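You operate a simulated robot arm through the tools that you are given. There is no shell and no other tool.

You run a simulated robot arm. Do the job below in one go: nothing can be reset, and whatever is moved stays where it is left.

## Task
Fold the green laundry bag, lay the yellow napkin on it and the other two on the tray.

The check looks at the end state, three seconds after you hand in, the way a careful person would. Anything else that was tipped, shoved, dropped, spilled or broken makes it a failure. Flat cloth is picked up by pressing the open fingertips on it (5 to 10 N) and closing them slowly along it; thin cloth reads only 2 to 8 mm in the jaws.

## Robot
A 7-joint arm with a two-finger parallel gripper, fixed in place. Base frame: the origin is at the foot of the arm, x ahead of it, y to its left, z up; the work surface is at about z = 0.86. Units: m, degrees, N and s.
With the tool pointing down near the work surface it reaches from about 0.46 to 0.92 m from the base axis. Its first joint turns from -115.0 to 115.0 degrees. Payload 3.91 kg.
The TCP is the grasp point between the finger pads, 0.03 m short of the fingertips. In the tool frame z runs along the fingers and y along their closing line. Largest opening 0.11 m; finger width 0.02, thickness 0.01; the body of the gripper, 0.048 by 0.112 m, starts 0.055 m behind the TCP.
Orientation is told as [roll, pitch, yaw] about the base's x, y, z axes, in that order, counted from this pose: with the fingers straight down and closing along the base's y, the tool's x points along the base's -x, its y along +y and its z along -z.

## Interface
- The arm moves only by the tool step_arm. Its argument "rows" is one flat list of numbers, 7 for each row, row after row: the shift along the tool's x, y, z in m, then the turn, a rotation vector about the tool's x, y, z in degrees, then the gripper command, from -1 (fully open) to 1 (shut), values between in proportion. In form: [x, y, z, rx, ry, rz, gripper, x, y, z, rx, ry, rz, gripper, ...]. A call has 1 to 20 rows; each row shifts and turns the commanded pose from where the row before left it, along the tool's axes as they then stand. Rows are played at 5 a second. More than 0.05 m and 8.6 degrees between two rows, or a gripper value outside its range, and nothing of the call is played. Where a pose cannot be reached the arm comes as near as it can. A force on the tool above 40 N (or 10 N above the force at the start of the call, whichever is more), or a blocked arm, ends the call early, and 0.2 s more pass. The fingers move at their own pace (about 0.153 m/s each) and stop on an object; they squeeze with about 31 N. The grip force told is the motor's: it shows also when the fingers shut on nothing. Time passes only in rows, and 0.2 s behind the last, so rows that do not move let the fingers close. The reply holds the time, the measured pose of the TCP, the force on the tool along the base axes, the opening and the grip force, in the units named above and with some noise, with the torque about the TCP (base axes, N m) and any sound that the robot's microphone picked up, and new pictures: "views" is both (left out), scene, wrist or none.
- Cameras (640 x 400 px; columns grow to the right, rows downward): "scene" is fixed at [0.4011, 0.5021, 1.4225]; the picture's right is [-0.91, -0.41, 0.00], its down [-0.30, 0.67, -0.68] and it looks along [0.28, -0.62, -0.73] (base axes); focal length 214 px, centre (320, 200). "wrist" rides on the gripper at [0.072, 0.017, -0.103] in the tool frame; the picture's right is [-0.23, 0.97, 0.00], its down [-0.76, -0.18, -0.62] and it looks along [-0.61, -0.14, 0.78] (tool axes); focal length 222 px, centre (320, 200). There is no depth. A picture from a camera that has moved, and an enlarged one, comes with that camera's place and axes in the base frame and with its lens.
- lift_body(by): slides the trunk up (or, below 0, down) by that many m; the arm rides with it, the base frame stays. It gives what a move gives, with no picture.
- inspect(camera, box): a new picture of the part [left, top, right, bottom] of that camera's present view, enlarged. It takes no simulated time.
- job_done(): hands the job in; it is judged then, once.

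Nothing tells you positions but the pictures and the camera data. Unless the task says otherwise, let go and move clear before handing in.

The tools are called after "Emit:" as a command line: name --argument value ..., lists and objects as JSON in quotes. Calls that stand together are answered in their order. step_arm: Moves the arm, as the interface text tells. Its arguments: {"type":"object","properties":{"rows":{"type":"array"},"views":{"type":"string","enum":["both","scene","wrist","none"]}},"required":["rows"]} The other tools are called the same way: lift_body (by) slides the trunk up or down; inspect (camera, box) takes an enlarged picture of a part of a camera's view; job_done () hands the job in.

At the start:

```text
t: 0.0
tcp_pos: [0.4697, 0.1593, 1.271]
tcp_rot: [0.1, 0.0, 0.0]
contact_force: [0.3, -0.2, -0.6]
moment: [0.01, -0.02, 0.04]
width: 0.1099
grip_force: 0.1
trunk travel left (down, up): [-0.8, 0.19]
```

scene: 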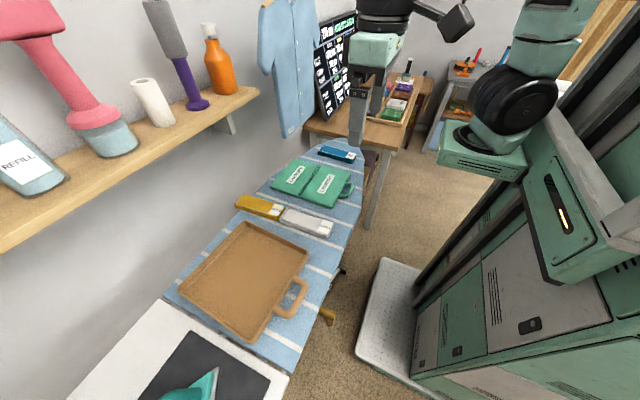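
wrist: 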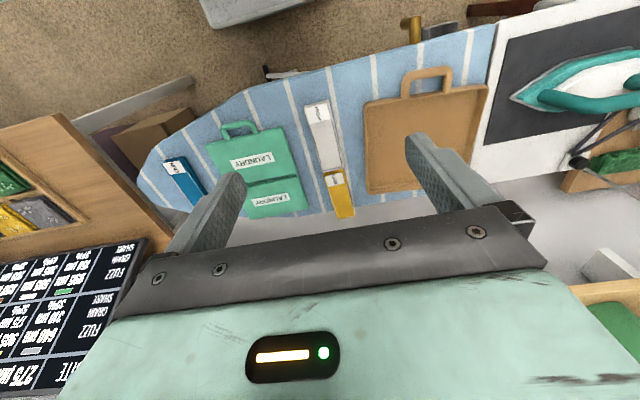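

I see an ironing board with a green laundry bag (two halves with a seam), yellow, white and blue napkins, a brown tray with a handle, and an iron at the near end. I'll look at enlarged pictures before moving.

Emit:
inspect --camera "scene" --box '[220, 130, 380, 250]'

Emit:
inspect --camera "scene" --box '[120, 180, 380, 380]'

Emit:
inspect --camera "wrist" --box '[120, 20, 520, 270]'

Emit:
inspect --camera "scene" --box '[250, 0, 510, 160]'

```text
3.33 times, centred on (300, 190) of scene
camera zoom: at [0.4011, 0.5021, 1.4225], right [-0.91, -0.41, 0.0], down [-0.3, 0.67, -0.68], along [0.28, -0.62, -0.73], focal length 715 px, centre (387, 233)
```

zoom: 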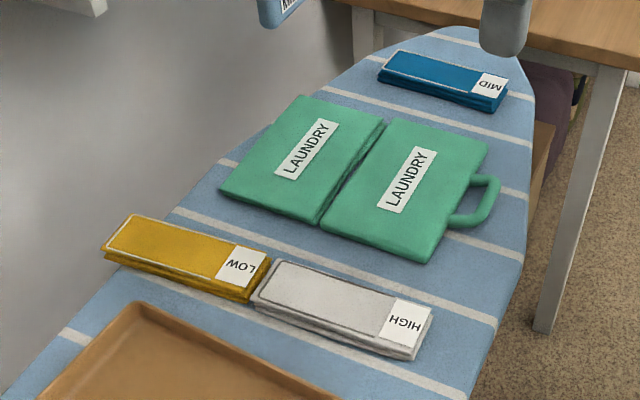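

```text
2.00 times, centred on (250, 280) of scene
camera zoom: at [0.4011, 0.5021, 1.4225], right [-0.91, -0.41, 0.0], down [-0.3, 0.67, -0.68], along [0.28, -0.62, -0.73], focal length 429 px, centre (460, 40)
```

zoom: 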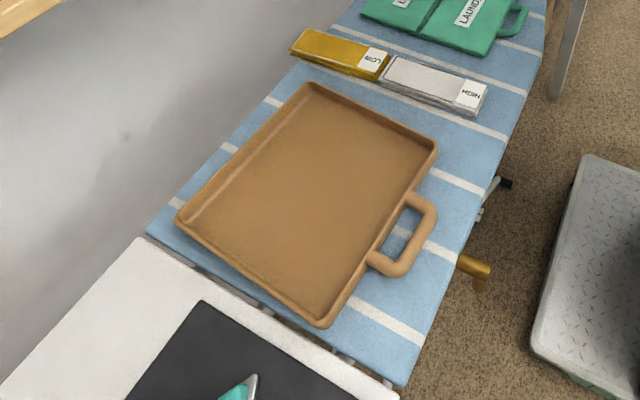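

```text
1.60 times, centred on (320, 145) of wrist
camera zoom: at [0.3977, 0.1766, 1.3742], right [0.23, 0.97, 0.0], down [0.76, -0.18, 0.62], along [0.61, -0.14, -0.78], focal length 355 px, centre (320, 288)
```

zoom: 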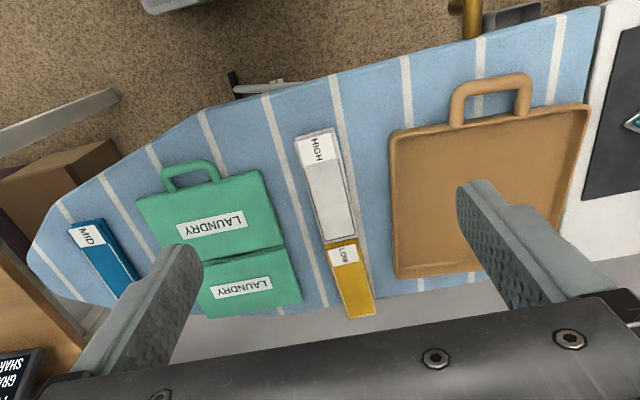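

```text
2.46 times, centred on (380, 80) of scene
camera zoom: at [0.4011, 0.5021, 1.4225], right [-0.91, -0.41, 0.0], down [-0.3, 0.67, -0.68], along [0.28, -0.62, -0.73], focal length 528 px, centre (172, 495)
```

zoom: 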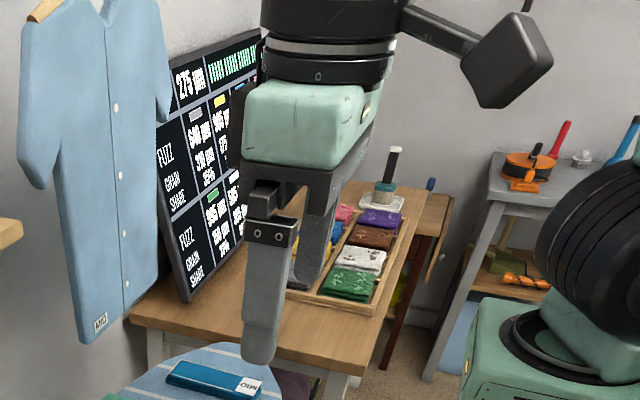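

Both napkins and bag lie flat on the board; I take the bag as two panels meeting at a crease near x≈0.685, far half x 0.69–0.81, near half (with handle) x 0.555–0.68, y from -0.15 to 0.05. I'll move above the bag for a closer look before touching anything.

Emit:
step_arm --rows '[-0.0186, -0.03, 0.0243, 0, 0, 0, -1, -0.0186, -0.03, 0.0243, 0, 0, 0, -1, -0.0186, -0.03, 0.0243, 0, 0, 0, -1, -0.0186, -0.03, 0.0243, 0, 0, 0, -1, -0.0186, -0.03, 0.0243, 0, 0, 0, -1, -0.0186, -0.03, 0.0243, 0, 0, 0, -1, -0.0186, -0.03, 0.0243, 0, 0, 0, -1]' --views "both"

```text
t: 1.6
tcp_pos: [0.5999, -0.0514, 1.0991]
tcp_rot: [0.0, -0.1, 0.2]
contact_force: [-0.6, -0.5, 0.1]
moment: [-0.03, -0.03, -0.02]
width: 0.1103
grip_force: 0.1
trunk travel left (down, up): [-0.8, 0.19]
camera wrist: at [0.5283, -0.0343, 1.203], right [0.23, 0.97, 0.0], down [0.76, -0.18, 0.62], along [0.61, -0.14, -0.78], focal length 222 px, centre (320, 200)
```

scene: 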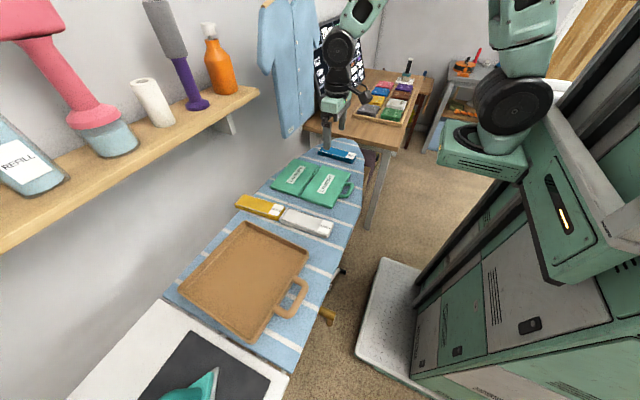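
wrist: 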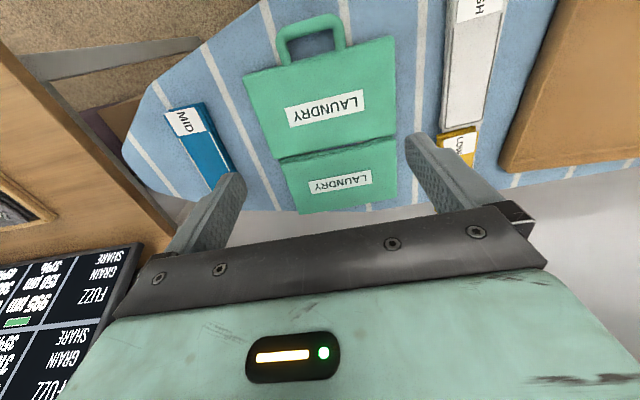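

The wrist view now shows the bag clearly, with the far half's edge close to the board's edge. I'll enlarge it.

Emit:
inspect --camera "wrist" --box '[230, 10, 430, 225]'

Emit:
inspect --camera "scene" --box '[230, 130, 370, 240]'

Emit:
inspect --camera "wrist" --box '[130, 80, 260, 200]'

```text
1.86 times, centred on (330, 118) of wrist
camera zoom: at [0.5283, -0.0343, 1.203], right [0.23, 0.97, 0.0], down [0.76, -0.18, 0.62], along [0.61, -0.14, -0.78], focal length 413 px, centre (301, 354)
```

zoom: 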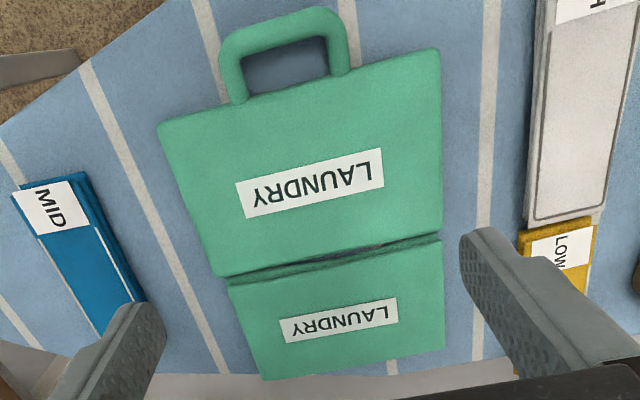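

```text
3.64 times, centred on (300, 185) of scene
camera zoom: at [0.4011, 0.5021, 1.4225], right [-0.91, -0.41, 0.0], down [-0.3, 0.67, -0.68], along [0.28, -0.62, -0.73], focal length 780 px, centre (393, 254)
```

zoom: 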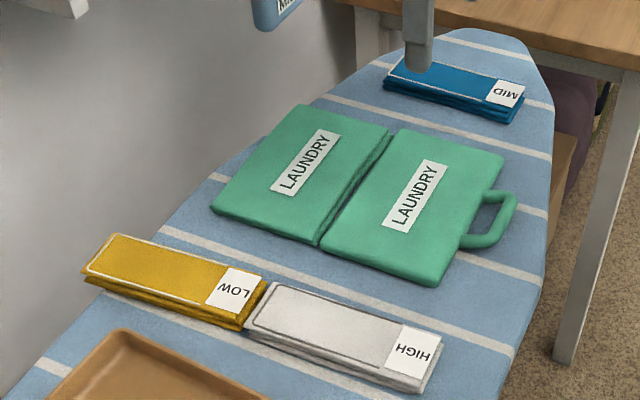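

```text
3.33 times, centred on (195, 140) of wrist
camera zoom: at [0.5283, -0.0343, 1.203], right [0.23, 0.97, 0.0], down [0.76, -0.18, 0.62], along [0.61, -0.14, -0.78], focal length 740 px, centre (737, 400)
```

zoom: 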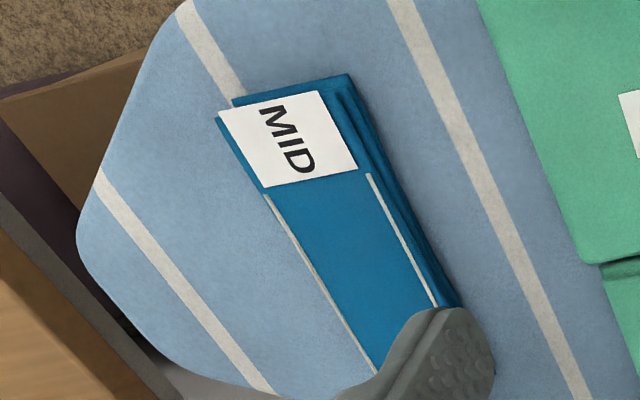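

The bag's halves measure about 0.123 × 0.19 m each, with the crease at x≈0.687. Before reaching toward the far side I want to locate the wall shelf, so I'll back up and tilt the wrist camera forward.

Emit:
step_arm --rows '[0.03, 0.03, -0.025, 0, 0, 0, -1, 0.03, 0.03, -0.025, 0, 0, 0, -1, 0.03, 0.03, -0.025, 0, 0, 0, -1, 0.0, 0.03, -0.025, 0, 0, 0, -1, 0, 0, 0, 0, -8, 0, -1, 0, 0, 0, 0, -8, 0, -1, 0, 0, 0, 0, -8, 0, -1, 0, 0, 0, 0, -8, 0, -1, 0, 0, 0, 0, -8, 0, -1]' --views "both"

```text
t: 3.6
tcp_pos: [0.5109, 0.0706, 1.2004]
tcp_rot: [-0.1, -39.9, 0.0]
contact_force: [0.1, 0.0, 0.5]
moment: [0.02, 0.03, 0.01]
width: 0.11
grip_force: 0.0
trunk travel left (down, up): [-0.8, 0.19]
camera wrist: at [0.3898, 0.0877, 1.2343], right [0.17, 0.97, 0.15], down [0.18, -0.18, 0.97], along [0.97, -0.14, -0.21], focal length 222 px, centre (320, 200)
```

scene: 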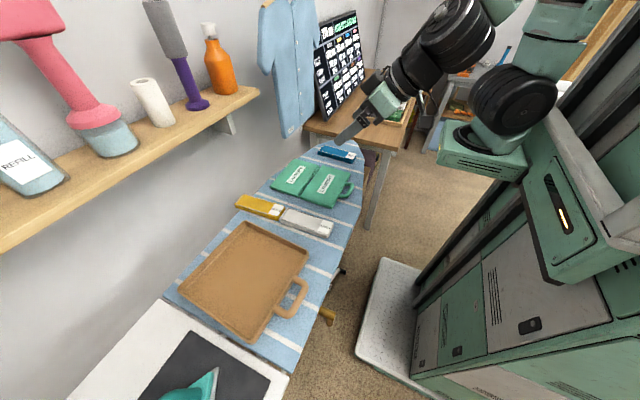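
wrist: 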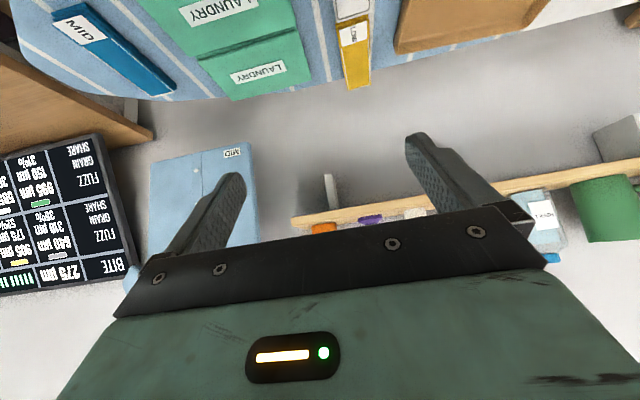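

Triangulating: the shelf's front edge is at x≈0.864 (y>-0.05, z≈1.155) and the hanging shirt's hem is at x≈0.83, y -0.37 to -0.115, z≈0.98. So I'll keep the hand leaned back (about 25°) and approach the bag's far edge near y≈-0.03, clear of both.

Emit:
step_arm --rows '[0, 0, 0, 0, 7.5, 0, -1, 0, 0, 0, 0, 7.5, 0, -1, -0.015, -0.0113, 0.0405, 0, 0, 0, -1, -0.015, -0.0113, 0.0405, 0, 0, 0, -1, -0.015, -0.0113, 0.0405, 0, 0, 0, -1, -0.015, -0.0113, 0.0405, 0, 0, 0, -1, -0.015, -0.0113, 0.0405, 0, 0, 0, -0.6, -0.015, -0.0113, 0.0405, 0, 0, 0, -0.4, -0.015, -0.0113, 0.0405, 0, 0, 0, -0.2, -0.015, -0.0113, 0.0405, 0, 0, 0, 0.0]' --views "both"

```text
t: 5.8
tcp_pos: [0.7557, -0.0212, 0.9605]
tcp_rot: [0.1, -25.1, 0.2]
contact_force: [-0.7, 0.6, -0.3]
moment: [-0.02, -0.01, 0.02]
width: 0.0549
grip_force: 0.1
trunk travel left (down, up): [-0.8, 0.19]
camera wrist: at [0.6463, -0.0044, 1.0234], right [0.2, 0.97, 0.1], down [0.43, -0.18, 0.89], along [0.88, -0.14, -0.45], focal length 222 px, centre (320, 200)
```

scene: 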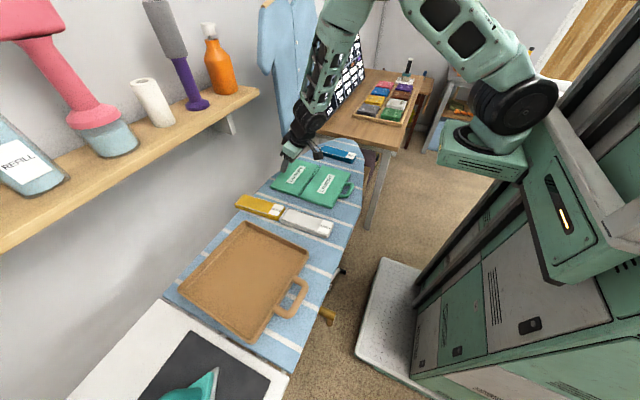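
wrist: 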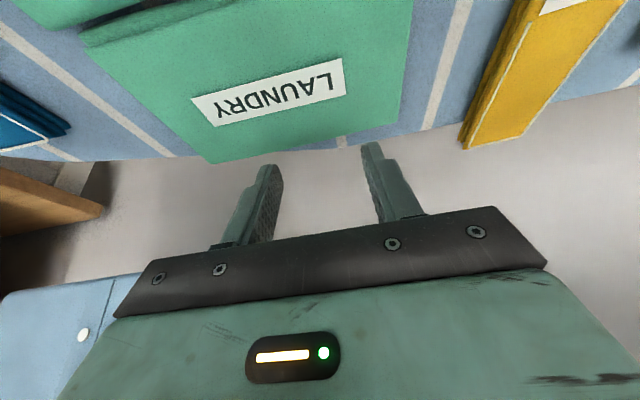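

The gripper is above the far panel with about 5 cm opening; the bag's far edge is at x≈0.813. I'll come down so the fingertips sit just inside that edge, then press in small steps.

Emit:
step_arm --rows '[-0.0037, -0.003, 0.021, 0, 0, 0, 0.0, -0.0037, -0.003, 0.021, 0, 0, 0, 0.0, -0.0037, -0.003, 0.021, 0, 0, 0, 0.0]' --views "both"

```text
t: 6.6
tcp_pos: [0.7914, -0.0274, 0.907]
tcp_rot: [-0.1, -25.0, 0.2]
contact_force: [-9.7, -1.4, 15.0]
moment: [-0.01, 0.29, -0.01]
width: 0.0547
grip_force: 0.0
trunk travel left (down, up): [-0.8, 0.19]
camera wrist: at [0.6826, -0.0115, 0.9706], right [0.2, 0.97, 0.1], down [0.43, -0.18, 0.89], along [0.88, -0.14, -0.45], focal length 222 px, centre (320, 200)
```

scene: 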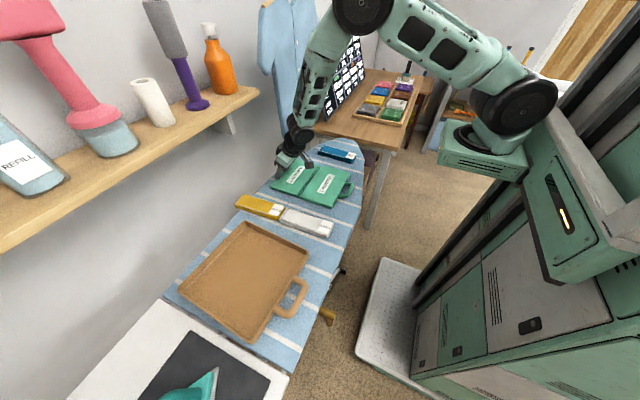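
wrist: 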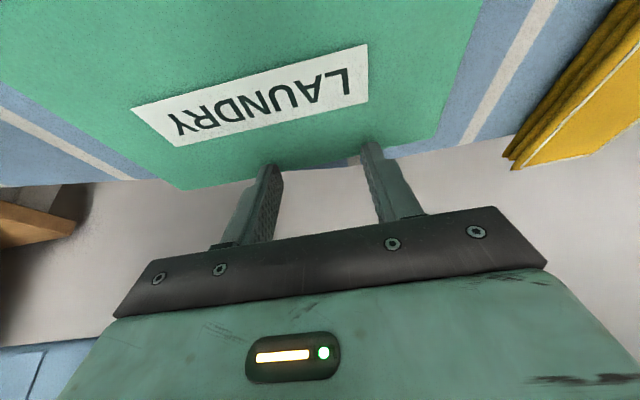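

Fingertips are on the panel with about 15 N, a bit above the advised range. I'll back off a millimetre to get 5–10 N.

Emit:
step_arm --rows '[0, 0, -0.001, 0, 0, 0, 0.0, 0, 0, 0, 0, 0, 0, 0.0]' --views "none"

```text
t: 7.2
tcp_pos: [0.7908, -0.0289, 0.9078]
tcp_rot: [0.0, -25.1, 0.0]
contact_force: [-3.4, 1.2, 14.8]
moment: [-0.04, 0.09, -0.17]
width: 0.0549
grip_force: 0.0
trunk travel left (down, up): [-0.8, 0.19]
```

Emit:
step_arm --rows '[-0.0008, 0, -0.0018, 0, 0, 0, 0.0, 0, 0, 0, 0, 0, 0, 0.0]' --views "none"

```text
t: 7.8
tcp_pos: [0.7913, -0.0297, 0.9061]
tcp_rot: [0.1, -25.0, 0.1]
contact_force: [0.3, 1.5, 0.9]
moment: [-0.09, 0.06, -0.06]
width: 0.0564
grip_force: 1.1
trunk travel left (down, up): [-0.8, 0.19]
```

Contact is now light at about 1 N; roughly 7 N per mm. I'll press down about 1 mm and start closing slowly.

Emit:
step_arm --rows '[0.0005, 0, 0.001, 0, 0, 0, 0.0, 0, 0, 0, 0, 0, 0, 0.06, 0, 0, 0, 0, 0, 0, 0.12, 0, 0, 0, 0, 0, 0, 0.18, 0, 0, 0, 0, 0, 0, 0.24]' --views "wrist"

```text
t: 9.0
tcp_pos: [0.7925, -0.0296, 0.908]
tcp_rot: [0.0, -25.1, 0.0]
contact_force: [-0.4, 0.1, 9.3]
moment: [0.01, 0.0, 0.0]
width: 0.045
grip_force: 3.4
trunk travel left (down, up): [-0.8, 0.19]
camera wrist: at [0.6833, -0.0125, 0.9707], right [0.21, 0.97, 0.1], down [0.43, -0.18, 0.89], along [0.88, -0.14, -0.45], focal length 222 px, centre (320, 200)
```

wrist: 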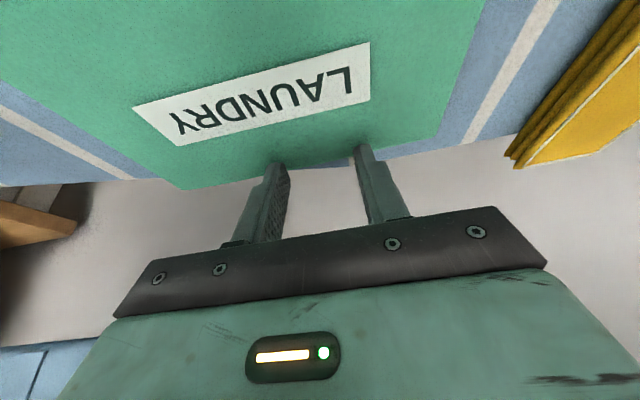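

Force is 9 N and the fingers are dragging along the cloth. I'll continue closing slowly.

Emit:
step_arm --rows '[0, 0, 0, 0, 0, 0, 0.3, 0, 0, 0, 0, 0, 0, 0.36, 0, 0, 0, 0, 0, 0, 0.42, 0, 0, 0, 0, 0, 0, 0.48, 0, 0, 0, 0, 0, 0, 0.54, 0, 0, 0, 0, 0, 0, 0.6, 0, 0, 0, 0, 0, 0, 0.66, 0, 0, 0, 0, 0, 0, 0.72]' --views "wrist"

```text
t: 10.8
tcp_pos: [0.7915, -0.0294, 0.9068]
tcp_rot: [0.0, -25.0, 0.1]
contact_force: [-0.5, -0.2, 11.6]
moment: [0.03, 0.01, -0.01]
width: 0.0195
grip_force: 4.4
trunk travel left (down, up): [-0.8, 0.19]
camera wrist: at [0.6831, -0.0124, 0.9707], right [0.21, 0.97, 0.1], down [0.43, -0.18, 0.89], along [0.88, -0.14, -0.45], focal length 222 px, centre (320, 200)
```

wrist: 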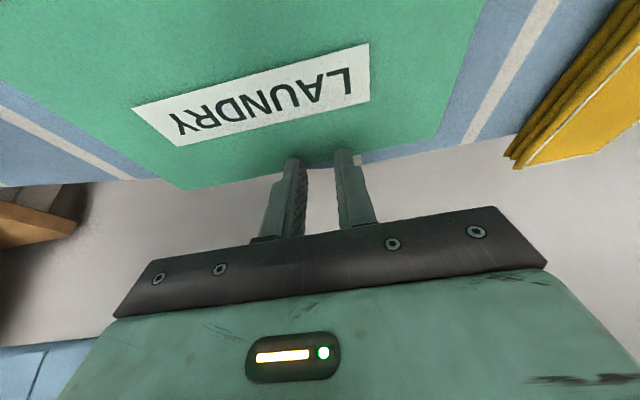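

Emit:
step_arm --rows '[0, 0, 0, 0, 0, 0, 0.78, 0, 0, 0, 0, 0, 0, 0.84, 0, 0, 0, 0, 0, 0, 0.9, 0, 0, 0, 0, 0, 0, 0.95, 0, 0, 0, 0, 0, 0, 1, 0, 0, 0, 0, 0, 0, 1, 0, 0, 0, 0, 0, 0, 1]' --views "both"

```text
t: 12.4
tcp_pos: [0.7916, -0.0299, 0.9076]
tcp_rot: [-0.1, -25.0, 0.0]
contact_force: [-2.7, -0.2, 11.6]
moment: [0.03, 0.07, -0.01]
width: 0.0
grip_force: 30.7
trunk travel left (down, up): [-0.8, 0.19]
camera wrist: at [0.6829, -0.0125, 0.9707], right [0.21, 0.97, 0.1], down [0.43, -0.18, 0.89], along [0.88, -0.14, -0.45], focal length 222 px, centre (320, 200)
```

scene: 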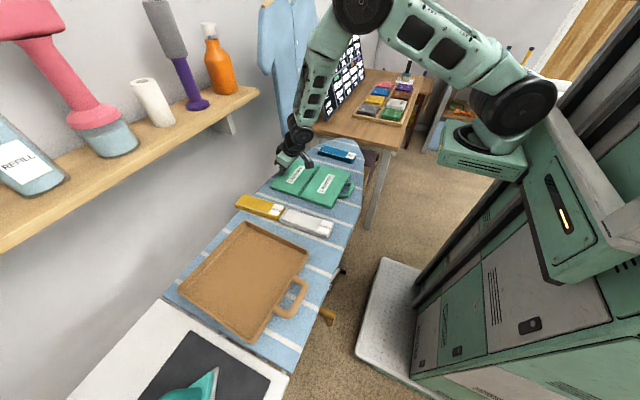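
wrist: 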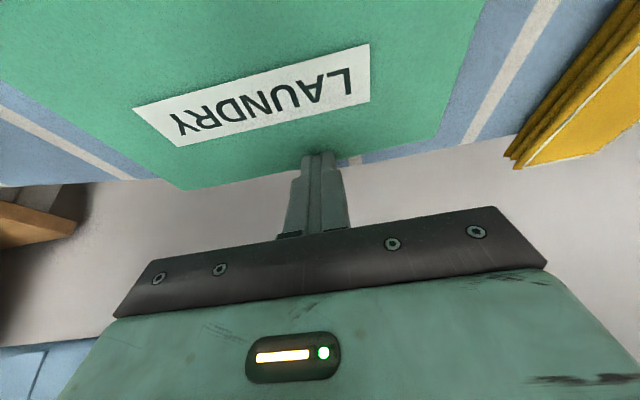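

The jaws shut on nothing (0.0 mm): the bag's panel is a firm, ~15 mm thick pad that can't be pinched flat. Its handle is a bar of about 16 mm with an open hole, which the jaws can straddle and pivot around, so I'll retract, turn the gripper 90° and go above the handle.

Emit:
step_arm --rows '[0, 0, -0.04, 0, 8.33, 0, 1, 0, 0, -0.04, 0, 8.33, 0, 1, 0, 0, -0.04, 0, 8.33, 0, 1, 0.0456, -0.0038, 0, 0, 0, 0, 0.5, 0.0456, -0.0038, 0, 0, 0, 0, 0.2, 0.0456, -0.0038, 0, 0, 0, 0, 0.2, 0.0456, -0.0038, 0, 0, 0, 0, 0.2, 0.0456, -0.0038, 0, 0, 0, 0, 0.2, 0, 0, 0, 0, 0, -8.18, 0.2, 0, 0, 0, 0, 0, -8.18, 0.2, 0, 0, 0, 0, 0, -8.18, 0.2, 0, 0, 0, 0, 0, -8.18, 0.2, 0, 0, 0, 0, 0, -8.18, 0.2, 0, 0, 0, 0, 0, -8.18, 0.2, 0, 0, 0, 0, 0, -8.18, 0.2, 0, 0, 0, 0, 0, -8.18, 0.2, 0, 0, 0, 0, 0, -8.18, 0.2, 0, 0, 0, 0, 0, -8.18, 0.2, 0, 0, 0, 0, 0, -8.2, 0.2]' --views "both"

```text
t: 16.4
tcp_pos: [0.529, -0.0479, 1.0208]
tcp_rot: [0.0, 0.0, 90.2]
contact_force: [0.0, -0.3, 0.2]
moment: [0.0, -0.01, -0.03]
width: 0.044
grip_force: 0.0
trunk travel left (down, up): [-0.8, 0.19]
camera wrist: at [0.5139, -0.1213, 1.1243], right [-0.97, 0.22, 0.0], down [0.18, 0.76, 0.62], along [0.14, 0.61, -0.78], focal length 222 px, centre (320, 200)
```

scene: 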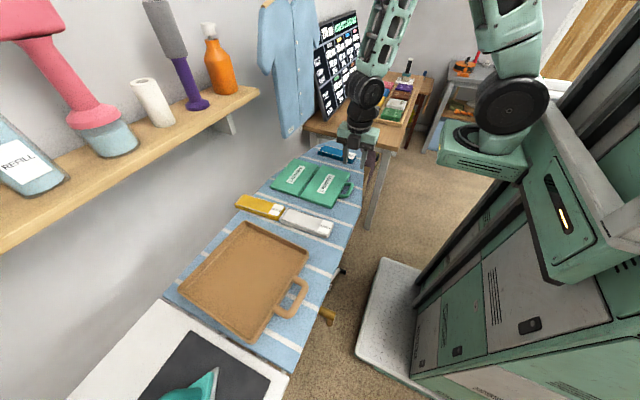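
wrist: 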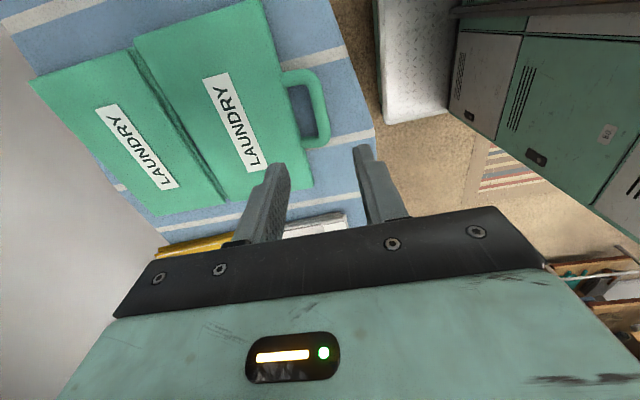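

The handle is visible directly from the wrist camera now. I'll zoom in to locate it precisely.

Emit:
inspect --camera "wrist" --box '[250, 50, 390, 170]'

```text
3.33 times, centred on (320, 110) of wrist
camera zoom: at [0.5139, -0.1213, 1.1243], right [-0.97, 0.22, 0.0], down [0.18, 0.76, 0.62], along [0.14, 0.61, -0.78], focal length 740 px, centre (320, 500)
```

zoom: 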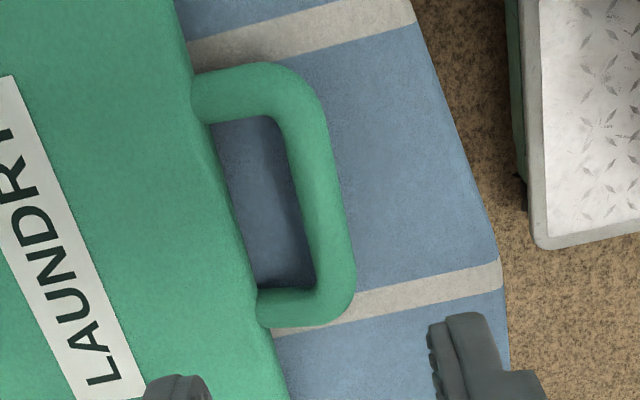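

The bar spans x 0.522–0.5375 (centre 0.530) and the hole y -0.073 to -0.020. I'll descend over it with the jaws 28 mm open, stopping first just above.

Emit:
step_arm --rows '[0, -0.0004, 0.035, 0, 0, 0, 0.49, 0, -0.0004, 0.035, 0, 0, 0, 0.49, 0, 0, 0.035, 0, 0, 0, 0.49, 0, 0, 0, 0, 0, 0, 0.49]' --views "both"

```text
t: 17.4
tcp_pos: [0.5327, -0.0482, 0.9161]
tcp_rot: [0.0, 0.1, 90.1]
contact_force: [-0.2, -0.4, -0.1]
moment: [0.01, -0.02, 0.0]
width: 0.0278
grip_force: 0.2
trunk travel left (down, up): [-0.8, 0.19]
camera wrist: at [0.5161, -0.1206, 1.0185], right [-0.97, 0.23, 0.0], down [0.18, 0.76, 0.62], along [0.14, 0.61, -0.78], focal length 222 px, centre (320, 200)
```

scene: 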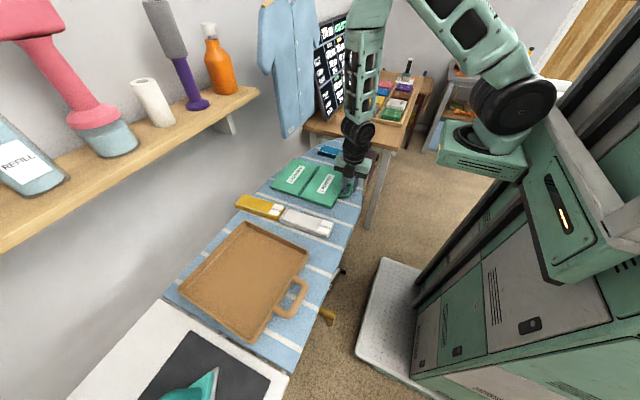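
wrist: 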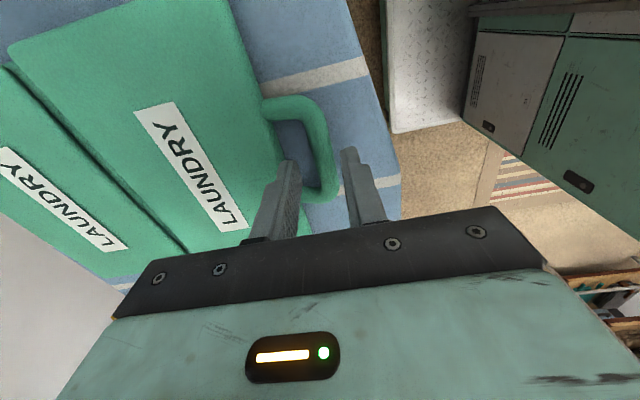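

Emit:
inspect --camera "wrist" --box '[240, 80, 400, 220]'

Emit:
inspect --camera "scene" --box '[310, 140, 390, 220]'

```text
2.86 times, centred on (320, 150) of wrist
camera zoom: at [0.5161, -0.1206, 1.0185], right [-0.97, 0.23, 0.0], down [0.18, 0.76, 0.62], along [0.14, 0.61, -0.78], focal length 635 px, centre (320, 343)
```

zoom: 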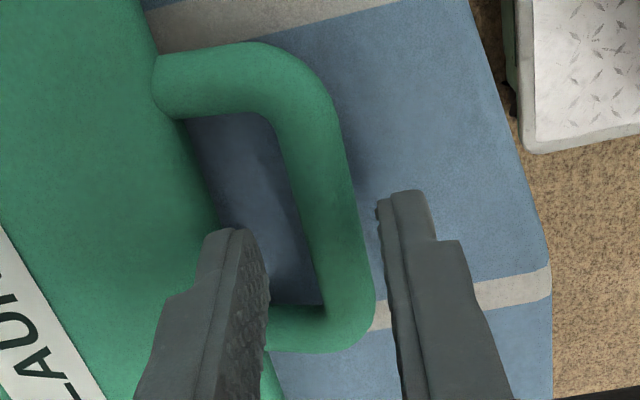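

```text
5.00 times, centred on (350, 180) of scene
camera zoom: at [0.4011, 0.5021, 1.4225], right [-0.91, -0.41, 0.0], down [-0.3, 0.67, -0.68], along [0.28, -0.62, -0.73], focal length 1072 px, centre (170, 300)
```

zoom: 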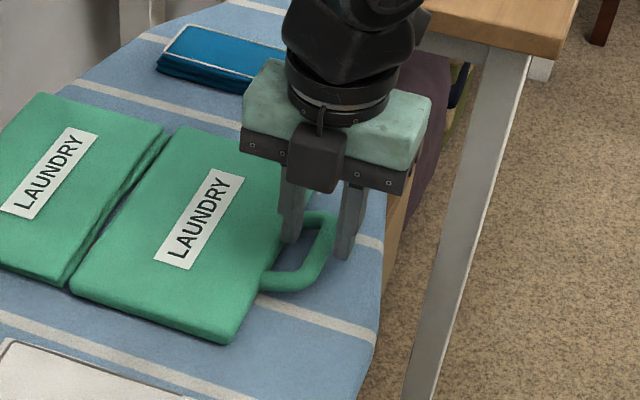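

The jaws straddle the bar well; I'll shift 1.5 mm toward the robot and go down until the tips are just above the board, then close on the bar.

Emit:
step_arm --rows '[0, 0.0015, 0.0, 0, 0, 0, 0.49, 0, 0, 0.01, 0, 0, 0, 0.49, 0, 0, 0.008, 0, 0, 0, 0.49, 0, 0, 0.004, 0, 0, 0, 0.49]' --views "wrist"

```text
t: 18.4
tcp_pos: [0.5291, -0.0488, 0.8914]
tcp_rot: [0.0, 0.0, 90.0]
contact_force: [0.1, 0.1, 0.4]
moment: [0.02, 0.02, 0.01]
width: 0.0281
grip_force: 0.0
trunk travel left (down, up): [-0.8, 0.19]
camera wrist: at [0.5131, -0.1207, 0.9967], right [-0.97, 0.23, 0.0], down [0.18, 0.76, 0.62], along [0.14, 0.61, -0.78], focal length 222 px, centre (320, 200)
```

wrist: 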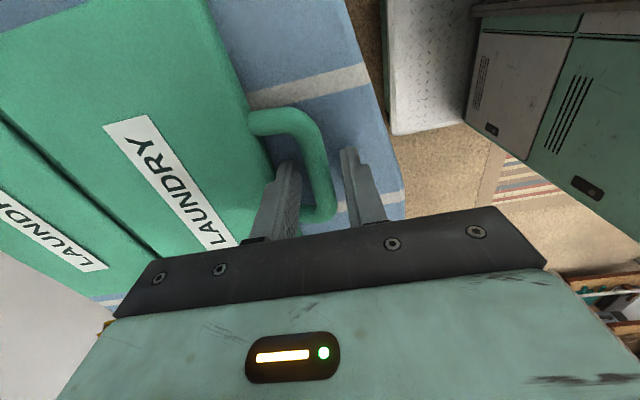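

No contact with the board yet, and the jaws straddle the bar. Closing now.

Emit:
step_arm --rows '[0, 0, 0.001, 0, 0, 0, 0.6, 0, 0, 0, 0, 0, 0, 0.68, 0, 0, 0, 0, 0, 0, 0.76, 0, 0, 0, 0, 0, 0, 1, 0, 0, 0, 0, 0, 0, 1]' --views "wrist"

```text
t: 19.6
tcp_pos: [0.529, -0.0491, 0.8919]
tcp_rot: [-0.1, 0.0, 90.0]
contact_force: [0.4, -1.0, -0.4]
moment: [-0.03, -0.02, -0.01]
width: 0.0129
grip_force: 31.0
trunk travel left (down, up): [-0.8, 0.19]
camera wrist: at [0.5133, -0.1208, 0.996], right [-0.97, 0.23, 0.0], down [0.18, 0.76, 0.62], along [0.14, 0.61, -0.78], focal length 222 px, centre (320, 200)
```

wrist: 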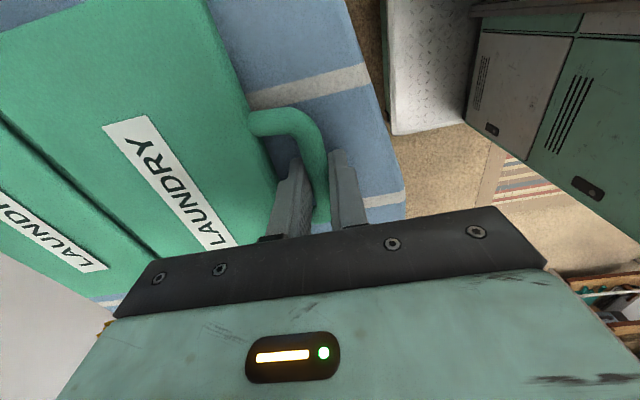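

The bar is gripped (12.9 mm, 31 N). Now I'll raise it along an arc about the crease, first 20°, and see whether the near panel swings up while the far one stays put.

Emit:
step_arm --rows '[0, -0.0006, -0.0137, 0, 0, 0, 1, 0, -0.0018, -0.0136, 0, 0, 0, 1, 0, -0.003, -0.0134, 0, 0, 0, 1, 0, -0.0041, -0.0131, 0, 0, 0, 1]' --views "both"

```text
t: 20.6
tcp_pos: [0.5387, -0.0497, 0.9469]
tcp_rot: [0.0, 0.0, 90.0]
contact_force: [-1.7, -0.2, -2.2]
moment: [0.1, 0.18, -0.03]
width: 0.0127
grip_force: 30.9
trunk travel left (down, up): [-0.8, 0.19]
camera wrist: at [0.5221, -0.1214, 1.051], right [-0.97, 0.23, 0.0], down [0.18, 0.76, 0.62], along [0.14, 0.61, -0.78], focal length 222 px, centre (320, 200)
```

scene: 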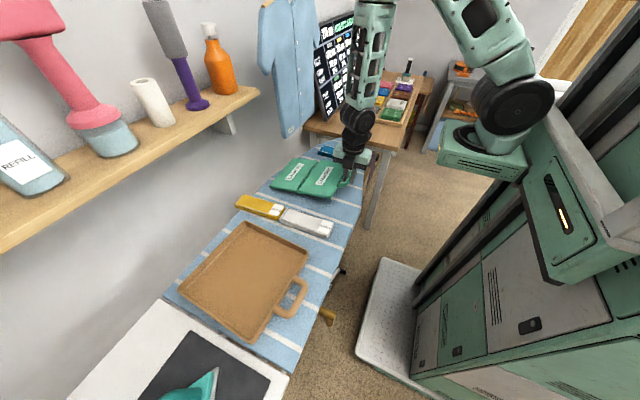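
wrist: 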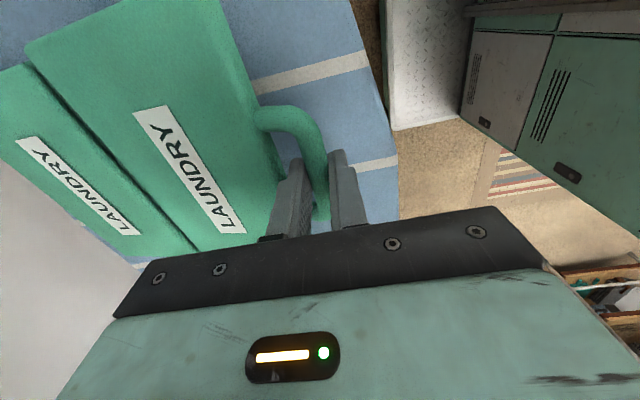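

Emit:
inspect --camera "scene" --box '[250, 130, 390, 230]'

Emit:
inspect --camera "wrist" --box '[0, 0, 400, 270]'

```text
4.00 times, centred on (320, 180) of scene
camera zoom: at [0.4011, 0.5021, 1.4225], right [-0.91, -0.41, 0.0], down [-0.3, 0.67, -0.68], along [0.28, -0.62, -0.73], focal length 858 px, centre (320, 280)
```

zoom: 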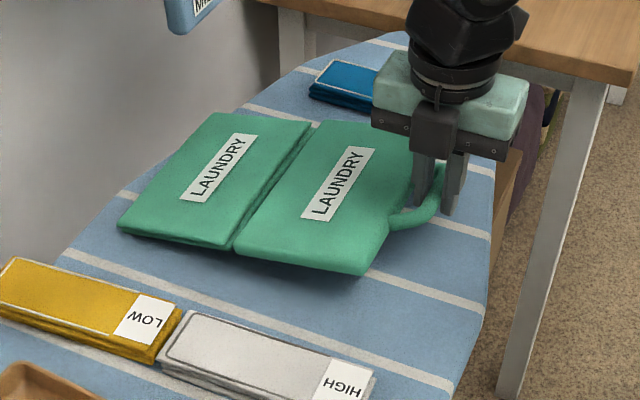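

```text
1.48 times, centred on (200, 135) of wrist
camera zoom: at [0.5221, -0.1214, 1.051], right [-0.97, 0.23, 0.0], down [0.18, 0.76, 0.62], along [0.14, 0.61, -0.78], focal length 329 px, centre (498, 296)
```

zoom: 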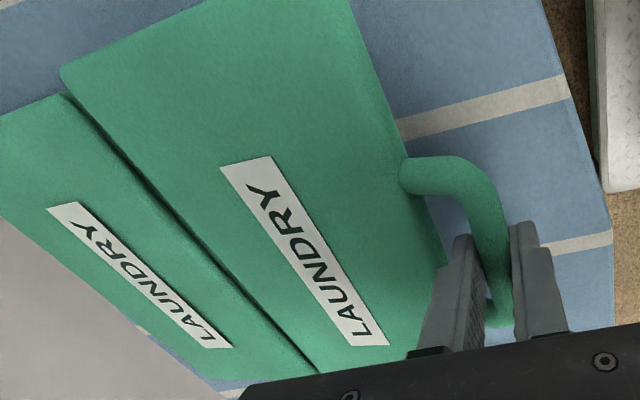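

The bar is clamped so hard that the near panel stays level and the whole bag rises with its far edge on the board. I need the bar to pivot in the jaws, so I'll ease the grip by commanding a width only slightly below the bar's thickness and watch the grip force.

Emit:
step_arm --rows '[0, 0, 0, 0, 0, 0, 0.85, 0, 0, 0, 0, 0, 0, 0.82]' --views "none"

```text
t: 21.2
tcp_pos: [0.5383, -0.0496, 0.9464]
tcp_rot: [0.1, 0.0, 90.0]
contact_force: [-0.5, 0.0, -1.0]
moment: [-0.09, 0.13, -0.02]
width: 0.0134
grip_force: 30.8
trunk travel left (down, up): [-0.8, 0.19]
```

Emit:
step_arm --rows '[0, 0, 0, 0, 0, 0, 0.8, 0, 0, 0, 0, 0, 0, 0.79]' --views "none"

Emit:
step_arm --rows '[0, 0, 0, 0, 0, 0, 0.785, 0, 0, 0, 0, 0, 0, 0.78]' --views "none"

```text
t: 21.8
tcp_pos: [0.5372, -0.0492, 0.9476]
tcp_rot: [0.0, -0.1, 90.0]
contact_force: [0.3, -0.3, -0.3]
moment: [-0.01, 0.15, 0.0]
width: 0.013
grip_force: 31.0
trunk travel left (down, up): [-0.8, 0.19]
```

```text
t: 22.4
tcp_pos: [0.5374, -0.0495, 0.9471]
tcp_rot: [0.1, 0.0, 90.0]
contact_force: [-1.8, -0.5, -0.3]
moment: [-0.01, 0.17, 0.0]
width: 0.0126
grip_force: 31.2
trunk travel left (down, up): [-0.8, 0.19]
```

Emit:
step_arm --rows '[0, 0, 0, 0, 0, 0, 0.775, 0, 0, 0, 0, 0, 0, 0.772]' --views "none"

Emit:
step_arm --rows '[0, 0, 0, 0, 0, 0, 0.77, 0, 0, 0, 0, 0, 0, 0.768]' --views "none"

```text
t: 23.0
tcp_pos: [0.539, -0.0486, 0.9471]
tcp_rot: [0.0, -0.1, 90.0]
contact_force: [0.5, 0.7, -0.5]
moment: [0.05, -0.02, 0.0]
width: 0.0135
grip_force: 28.6
trunk travel left (down, up): [-0.8, 0.19]
```

```text
t: 23.6
tcp_pos: [0.5376, -0.048, 0.9465]
tcp_rot: [0.0, 0.0, 90.0]
contact_force: [1.5, 0.3, -0.4]
moment: [0.02, 0.0, -0.01]
width: 0.0132
grip_force: 28.2
trunk travel left (down, up): [-0.8, 0.19]
```

The moment dropped to zero, so the bar may have pivoted. I'll look.

Emit:
inspect --camera "scene" --box '[250, 130, 390, 230]'

Emit:
inspect --camera "wrist" --box '[0, 0, 400, 270]'

```text
4.00 times, centred on (320, 180) of scene
camera zoom: at [0.4011, 0.5021, 1.4225], right [-0.91, -0.41, 0.0], down [-0.3, 0.67, -0.68], along [0.28, -0.62, -0.73], focal length 858 px, centre (320, 280)
```

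zoom: 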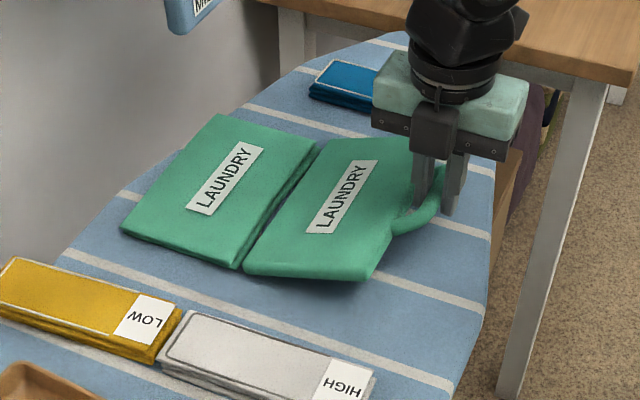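

```text
1.48 times, centred on (200, 135) of wrist
camera zoom: at [0.522, -0.1214, 1.0507], right [-0.97, 0.23, 0.0], down [0.18, 0.76, 0.62], along [0.14, 0.61, -0.78], focal length 329 px, centre (498, 296)
```

zoom: 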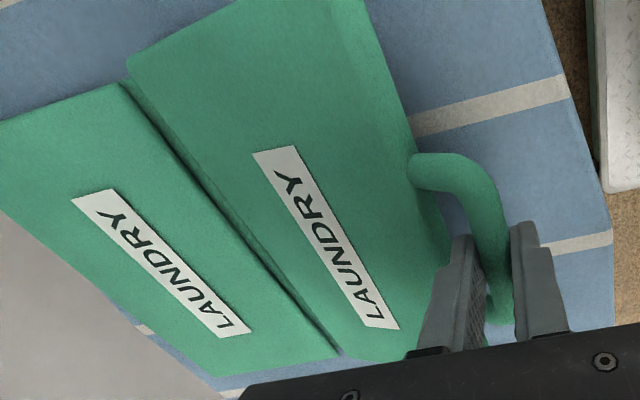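

The bar now pivots: the far panel lies flat, the crease is back on the board and the near panel is tilted about 20°. I'll carry on along the arc to 40° with this eased grip.

Emit:
step_arm --rows '[0, -0.0053, -0.0116, 0, 0, 0, 0.767, 0, -0.0063, -0.0122, 0, 0, 0, 0.767, 0, -0.0074, -0.0115, 0, 0, 0, 0.767, 0, -0.0084, -0.0109, 0, 0, 0, 0.767]' --views "scene"

Emit:
inspect --camera "scene" --box '[250, 130, 390, 230]'

Emit:
inspect --camera "wrist" --box '[0, 0, 400, 270]'

```text
t: 24.6
tcp_pos: [0.5656, -0.0481, 0.9939]
tcp_rot: [0.0, 0.0, 90.1]
contact_force: [0.2, -0.1, -0.8]
moment: [-0.01, 0.04, -0.05]
width: 0.0133
grip_force: 28.8
trunk travel left (down, up): [-0.8, 0.19]
```

scene: 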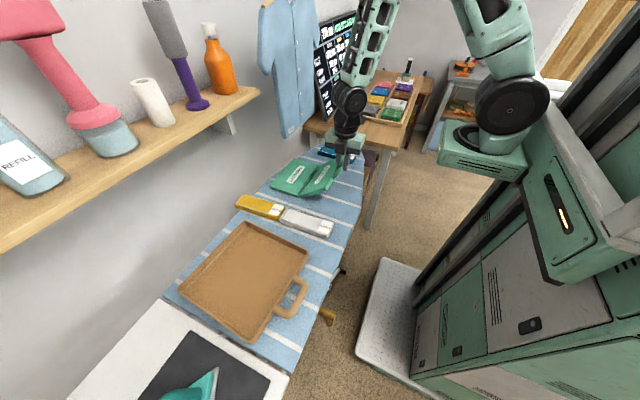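

```text
4.00 times, centred on (320, 180) of scene
camera zoom: at [0.4011, 0.5021, 1.4225], right [-0.91, -0.41, 0.0], down [-0.3, 0.67, -0.68], along [0.28, -0.62, -0.73], focal length 858 px, centre (320, 280)
```

zoom: 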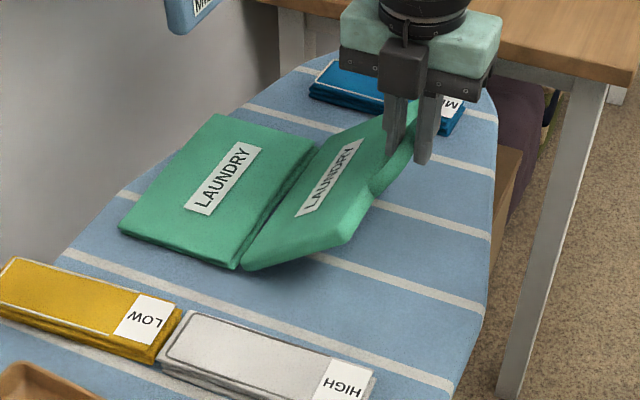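

```text
1.48 times, centred on (200, 135) of wrist
camera zoom: at [0.5504, -0.1206, 1.0981], right [-0.97, 0.23, 0.0], down [0.18, 0.76, 0.62], along [0.14, 0.61, -0.78], focal length 329 px, centre (498, 296)
```

zoom: 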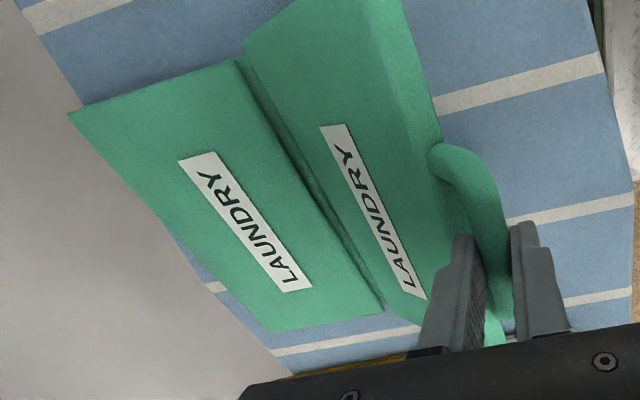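

Folding works; the near panel is at about 40° and the far panel hasn't moved. Continuing to 70°.

Emit:
step_arm --rows '[0, -0.0092, -0.0102, 0, 0, 0, 0.767, 0, -0.0102, -0.0093, 0, 0, 0, 0.767, 0, -0.0109, -0.0083, 0, 0, 0, 0.767, 0, -0.0116, -0.0074, 0, 0, 0, 0.767, 0, -0.0121, -0.0063, 0, 0, 0, 0.767, 0, -0.0127, -0.0053, 0, 0, 0, 0.767]' --views "none"

Emit:
inspect --camera "scene" --box '[250, 130, 390, 230]'

Emit:
inspect --camera "wrist" --box '[0, 0, 400, 270]'

```text
t: 26.0
tcp_pos: [0.6328, -0.0486, 1.0421]
tcp_rot: [-0.1, -0.1, 90.0]
contact_force: [1.0, -0.6, -1.3]
moment: [0.03, -0.01, 0.01]
width: 0.0134
grip_force: 28.5
trunk travel left (down, up): [-0.8, 0.19]
```

```text
4.00 times, centred on (320, 180) of scene
camera zoom: at [0.4011, 0.5021, 1.4225], right [-0.91, -0.41, 0.0], down [-0.3, 0.67, -0.68], along [0.28, -0.62, -0.73], focal length 858 px, centre (320, 280)
```

zoom: 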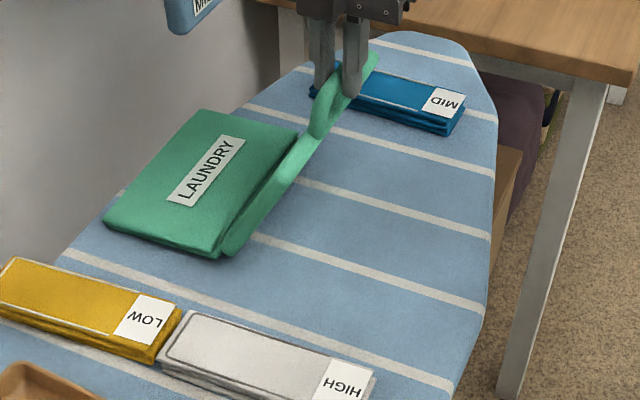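

```text
1.48 times, centred on (200, 135) of wrist
camera zoom: at [0.616, -0.1219, 1.1447], right [-0.97, 0.23, 0.0], down [0.18, 0.76, 0.62], along [0.14, 0.61, -0.78], focal length 329 px, centre (498, 296)
```

zoom: 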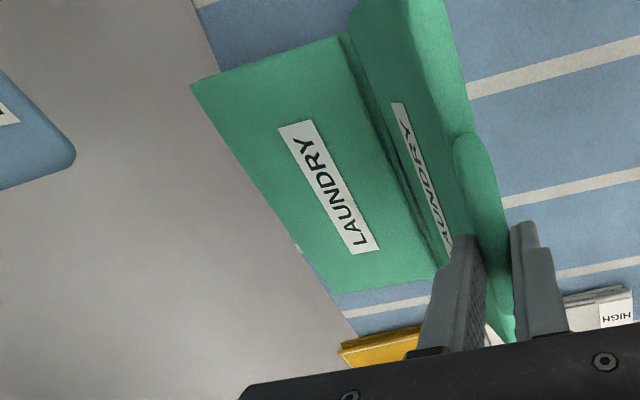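

The panel is near 70° but the far half was pushed forward by about 1.5 cm because of grip friction. I'll tilt the tool about the bar instead, which rotates the panel further and draws the crease back toward the robot.

Emit:
step_arm --rows '[0, -0.0017, 0, -4, 0, 0, 0.767, 0, -0.0017, 0, -4, 0, 0, 0.767, 0, -0.0017, 0, -4, 0, 0, 0.767, 0, -0.0017, 0, -4, 0, 0, 0.767]' --views "none"

Emit:
inspect --camera "scene" --box '[250, 130, 390, 230]'

Emit:
inspect --camera "wrist" --box '[0, 0, 400, 270]'

```text
t: 27.0
tcp_pos: [0.6388, -0.0484, 1.0392]
tcp_rot: [16.1, 0.0, 90.1]
contact_force: [0.0, -0.7, 0.8]
moment: [0.01, 0.0, -0.01]
width: 0.0136
grip_force: 28.7
trunk travel left (down, up): [-0.8, 0.19]
```

```text
4.00 times, centred on (320, 180) of scene
camera zoom: at [0.4011, 0.5021, 1.4225], right [-0.91, -0.41, 0.0], down [-0.3, 0.67, -0.68], along [0.28, -0.62, -0.73], focal length 858 px, centre (320, 280)
```

zoom: 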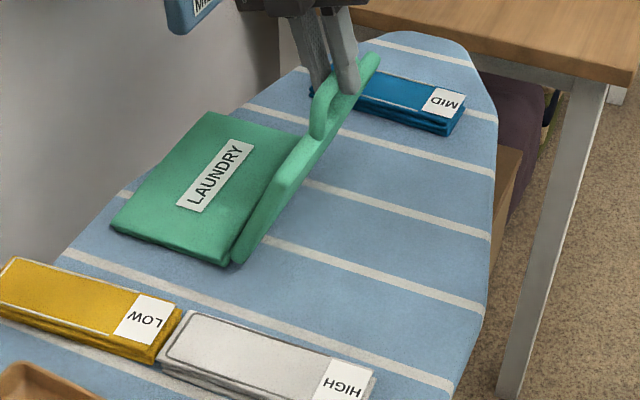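

```text
1.48 times, centred on (200, 135) of wrist
camera zoom: at [0.6522, -0.121, 1.1441], right [-0.94, 0.23, 0.27], down [0.34, 0.76, 0.55], along [-0.08, 0.61, -0.79], focal length 329 px, centre (498, 296)
```

zoom: 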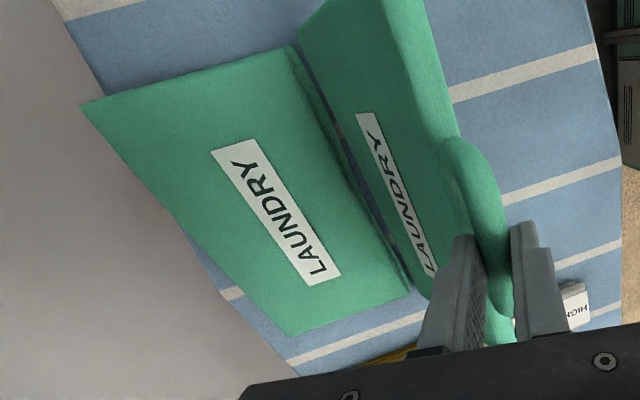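

The panel is steeper and the far half was drawn back somewhat. I'll continue the arc toward vertical while tilting a little more.

Emit:
step_arm --rows '[0, -0.0117, -0.0072, -2, 0, 0, 0.767, 0, -0.0125, -0.0072, -2, 0, 0, 0.767, 0, -0.0129, -0.0066, -2, 0, 0, 0.767, 0, -0.0132, -0.006, -2, 0, 0, 0.767]' --views "none"

Emit:
inspect --camera "scene" --box '[250, 110, 390, 210]'

Emit:
inspect --camera "wrist" --box '[0, 0, 400, 270]'

```text
t: 28.0
tcp_pos: [0.6961, -0.0502, 1.0502]
tcp_rot: [23.9, -0.1, 90.1]
contact_force: [0.1, -1.2, 1.6]
moment: [0.03, -0.1, -0.01]
width: 0.0136
grip_force: 28.5
trunk travel left (down, up): [-0.8, 0.19]
```

```text
4.00 times, centred on (320, 160) of scene
camera zoom: at [0.4011, 0.5021, 1.4225], right [-0.91, -0.41, 0.0], down [-0.3, 0.67, -0.68], along [0.28, -0.62, -0.73], focal length 858 px, centre (320, 360)
```

zoom: 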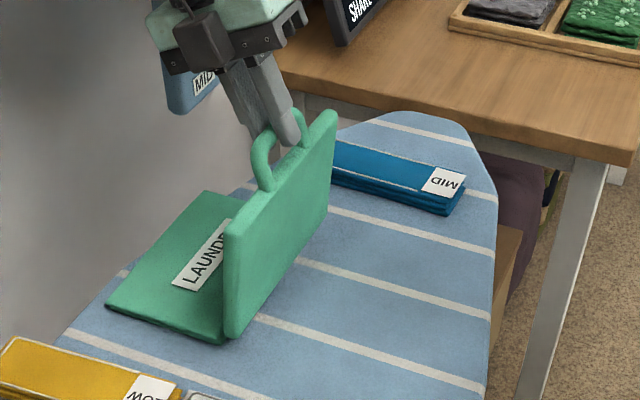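

```text
1.48 times, centred on (200, 135) of wrist
camera zoom: at [0.7229, -0.1211, 1.1505], right [-0.89, 0.23, 0.4], down [0.41, 0.76, 0.5], along [-0.19, 0.61, -0.77], focal length 329 px, centre (498, 296)
```

zoom: 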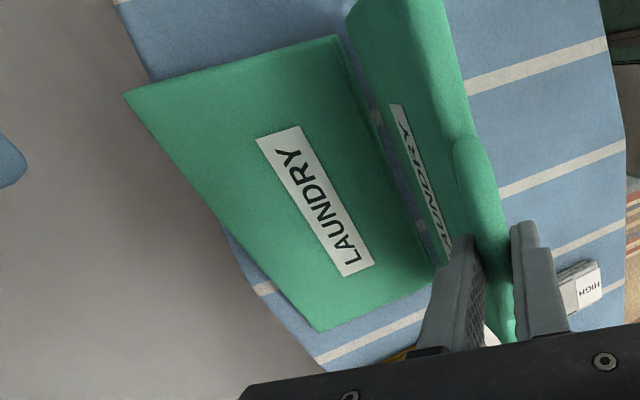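

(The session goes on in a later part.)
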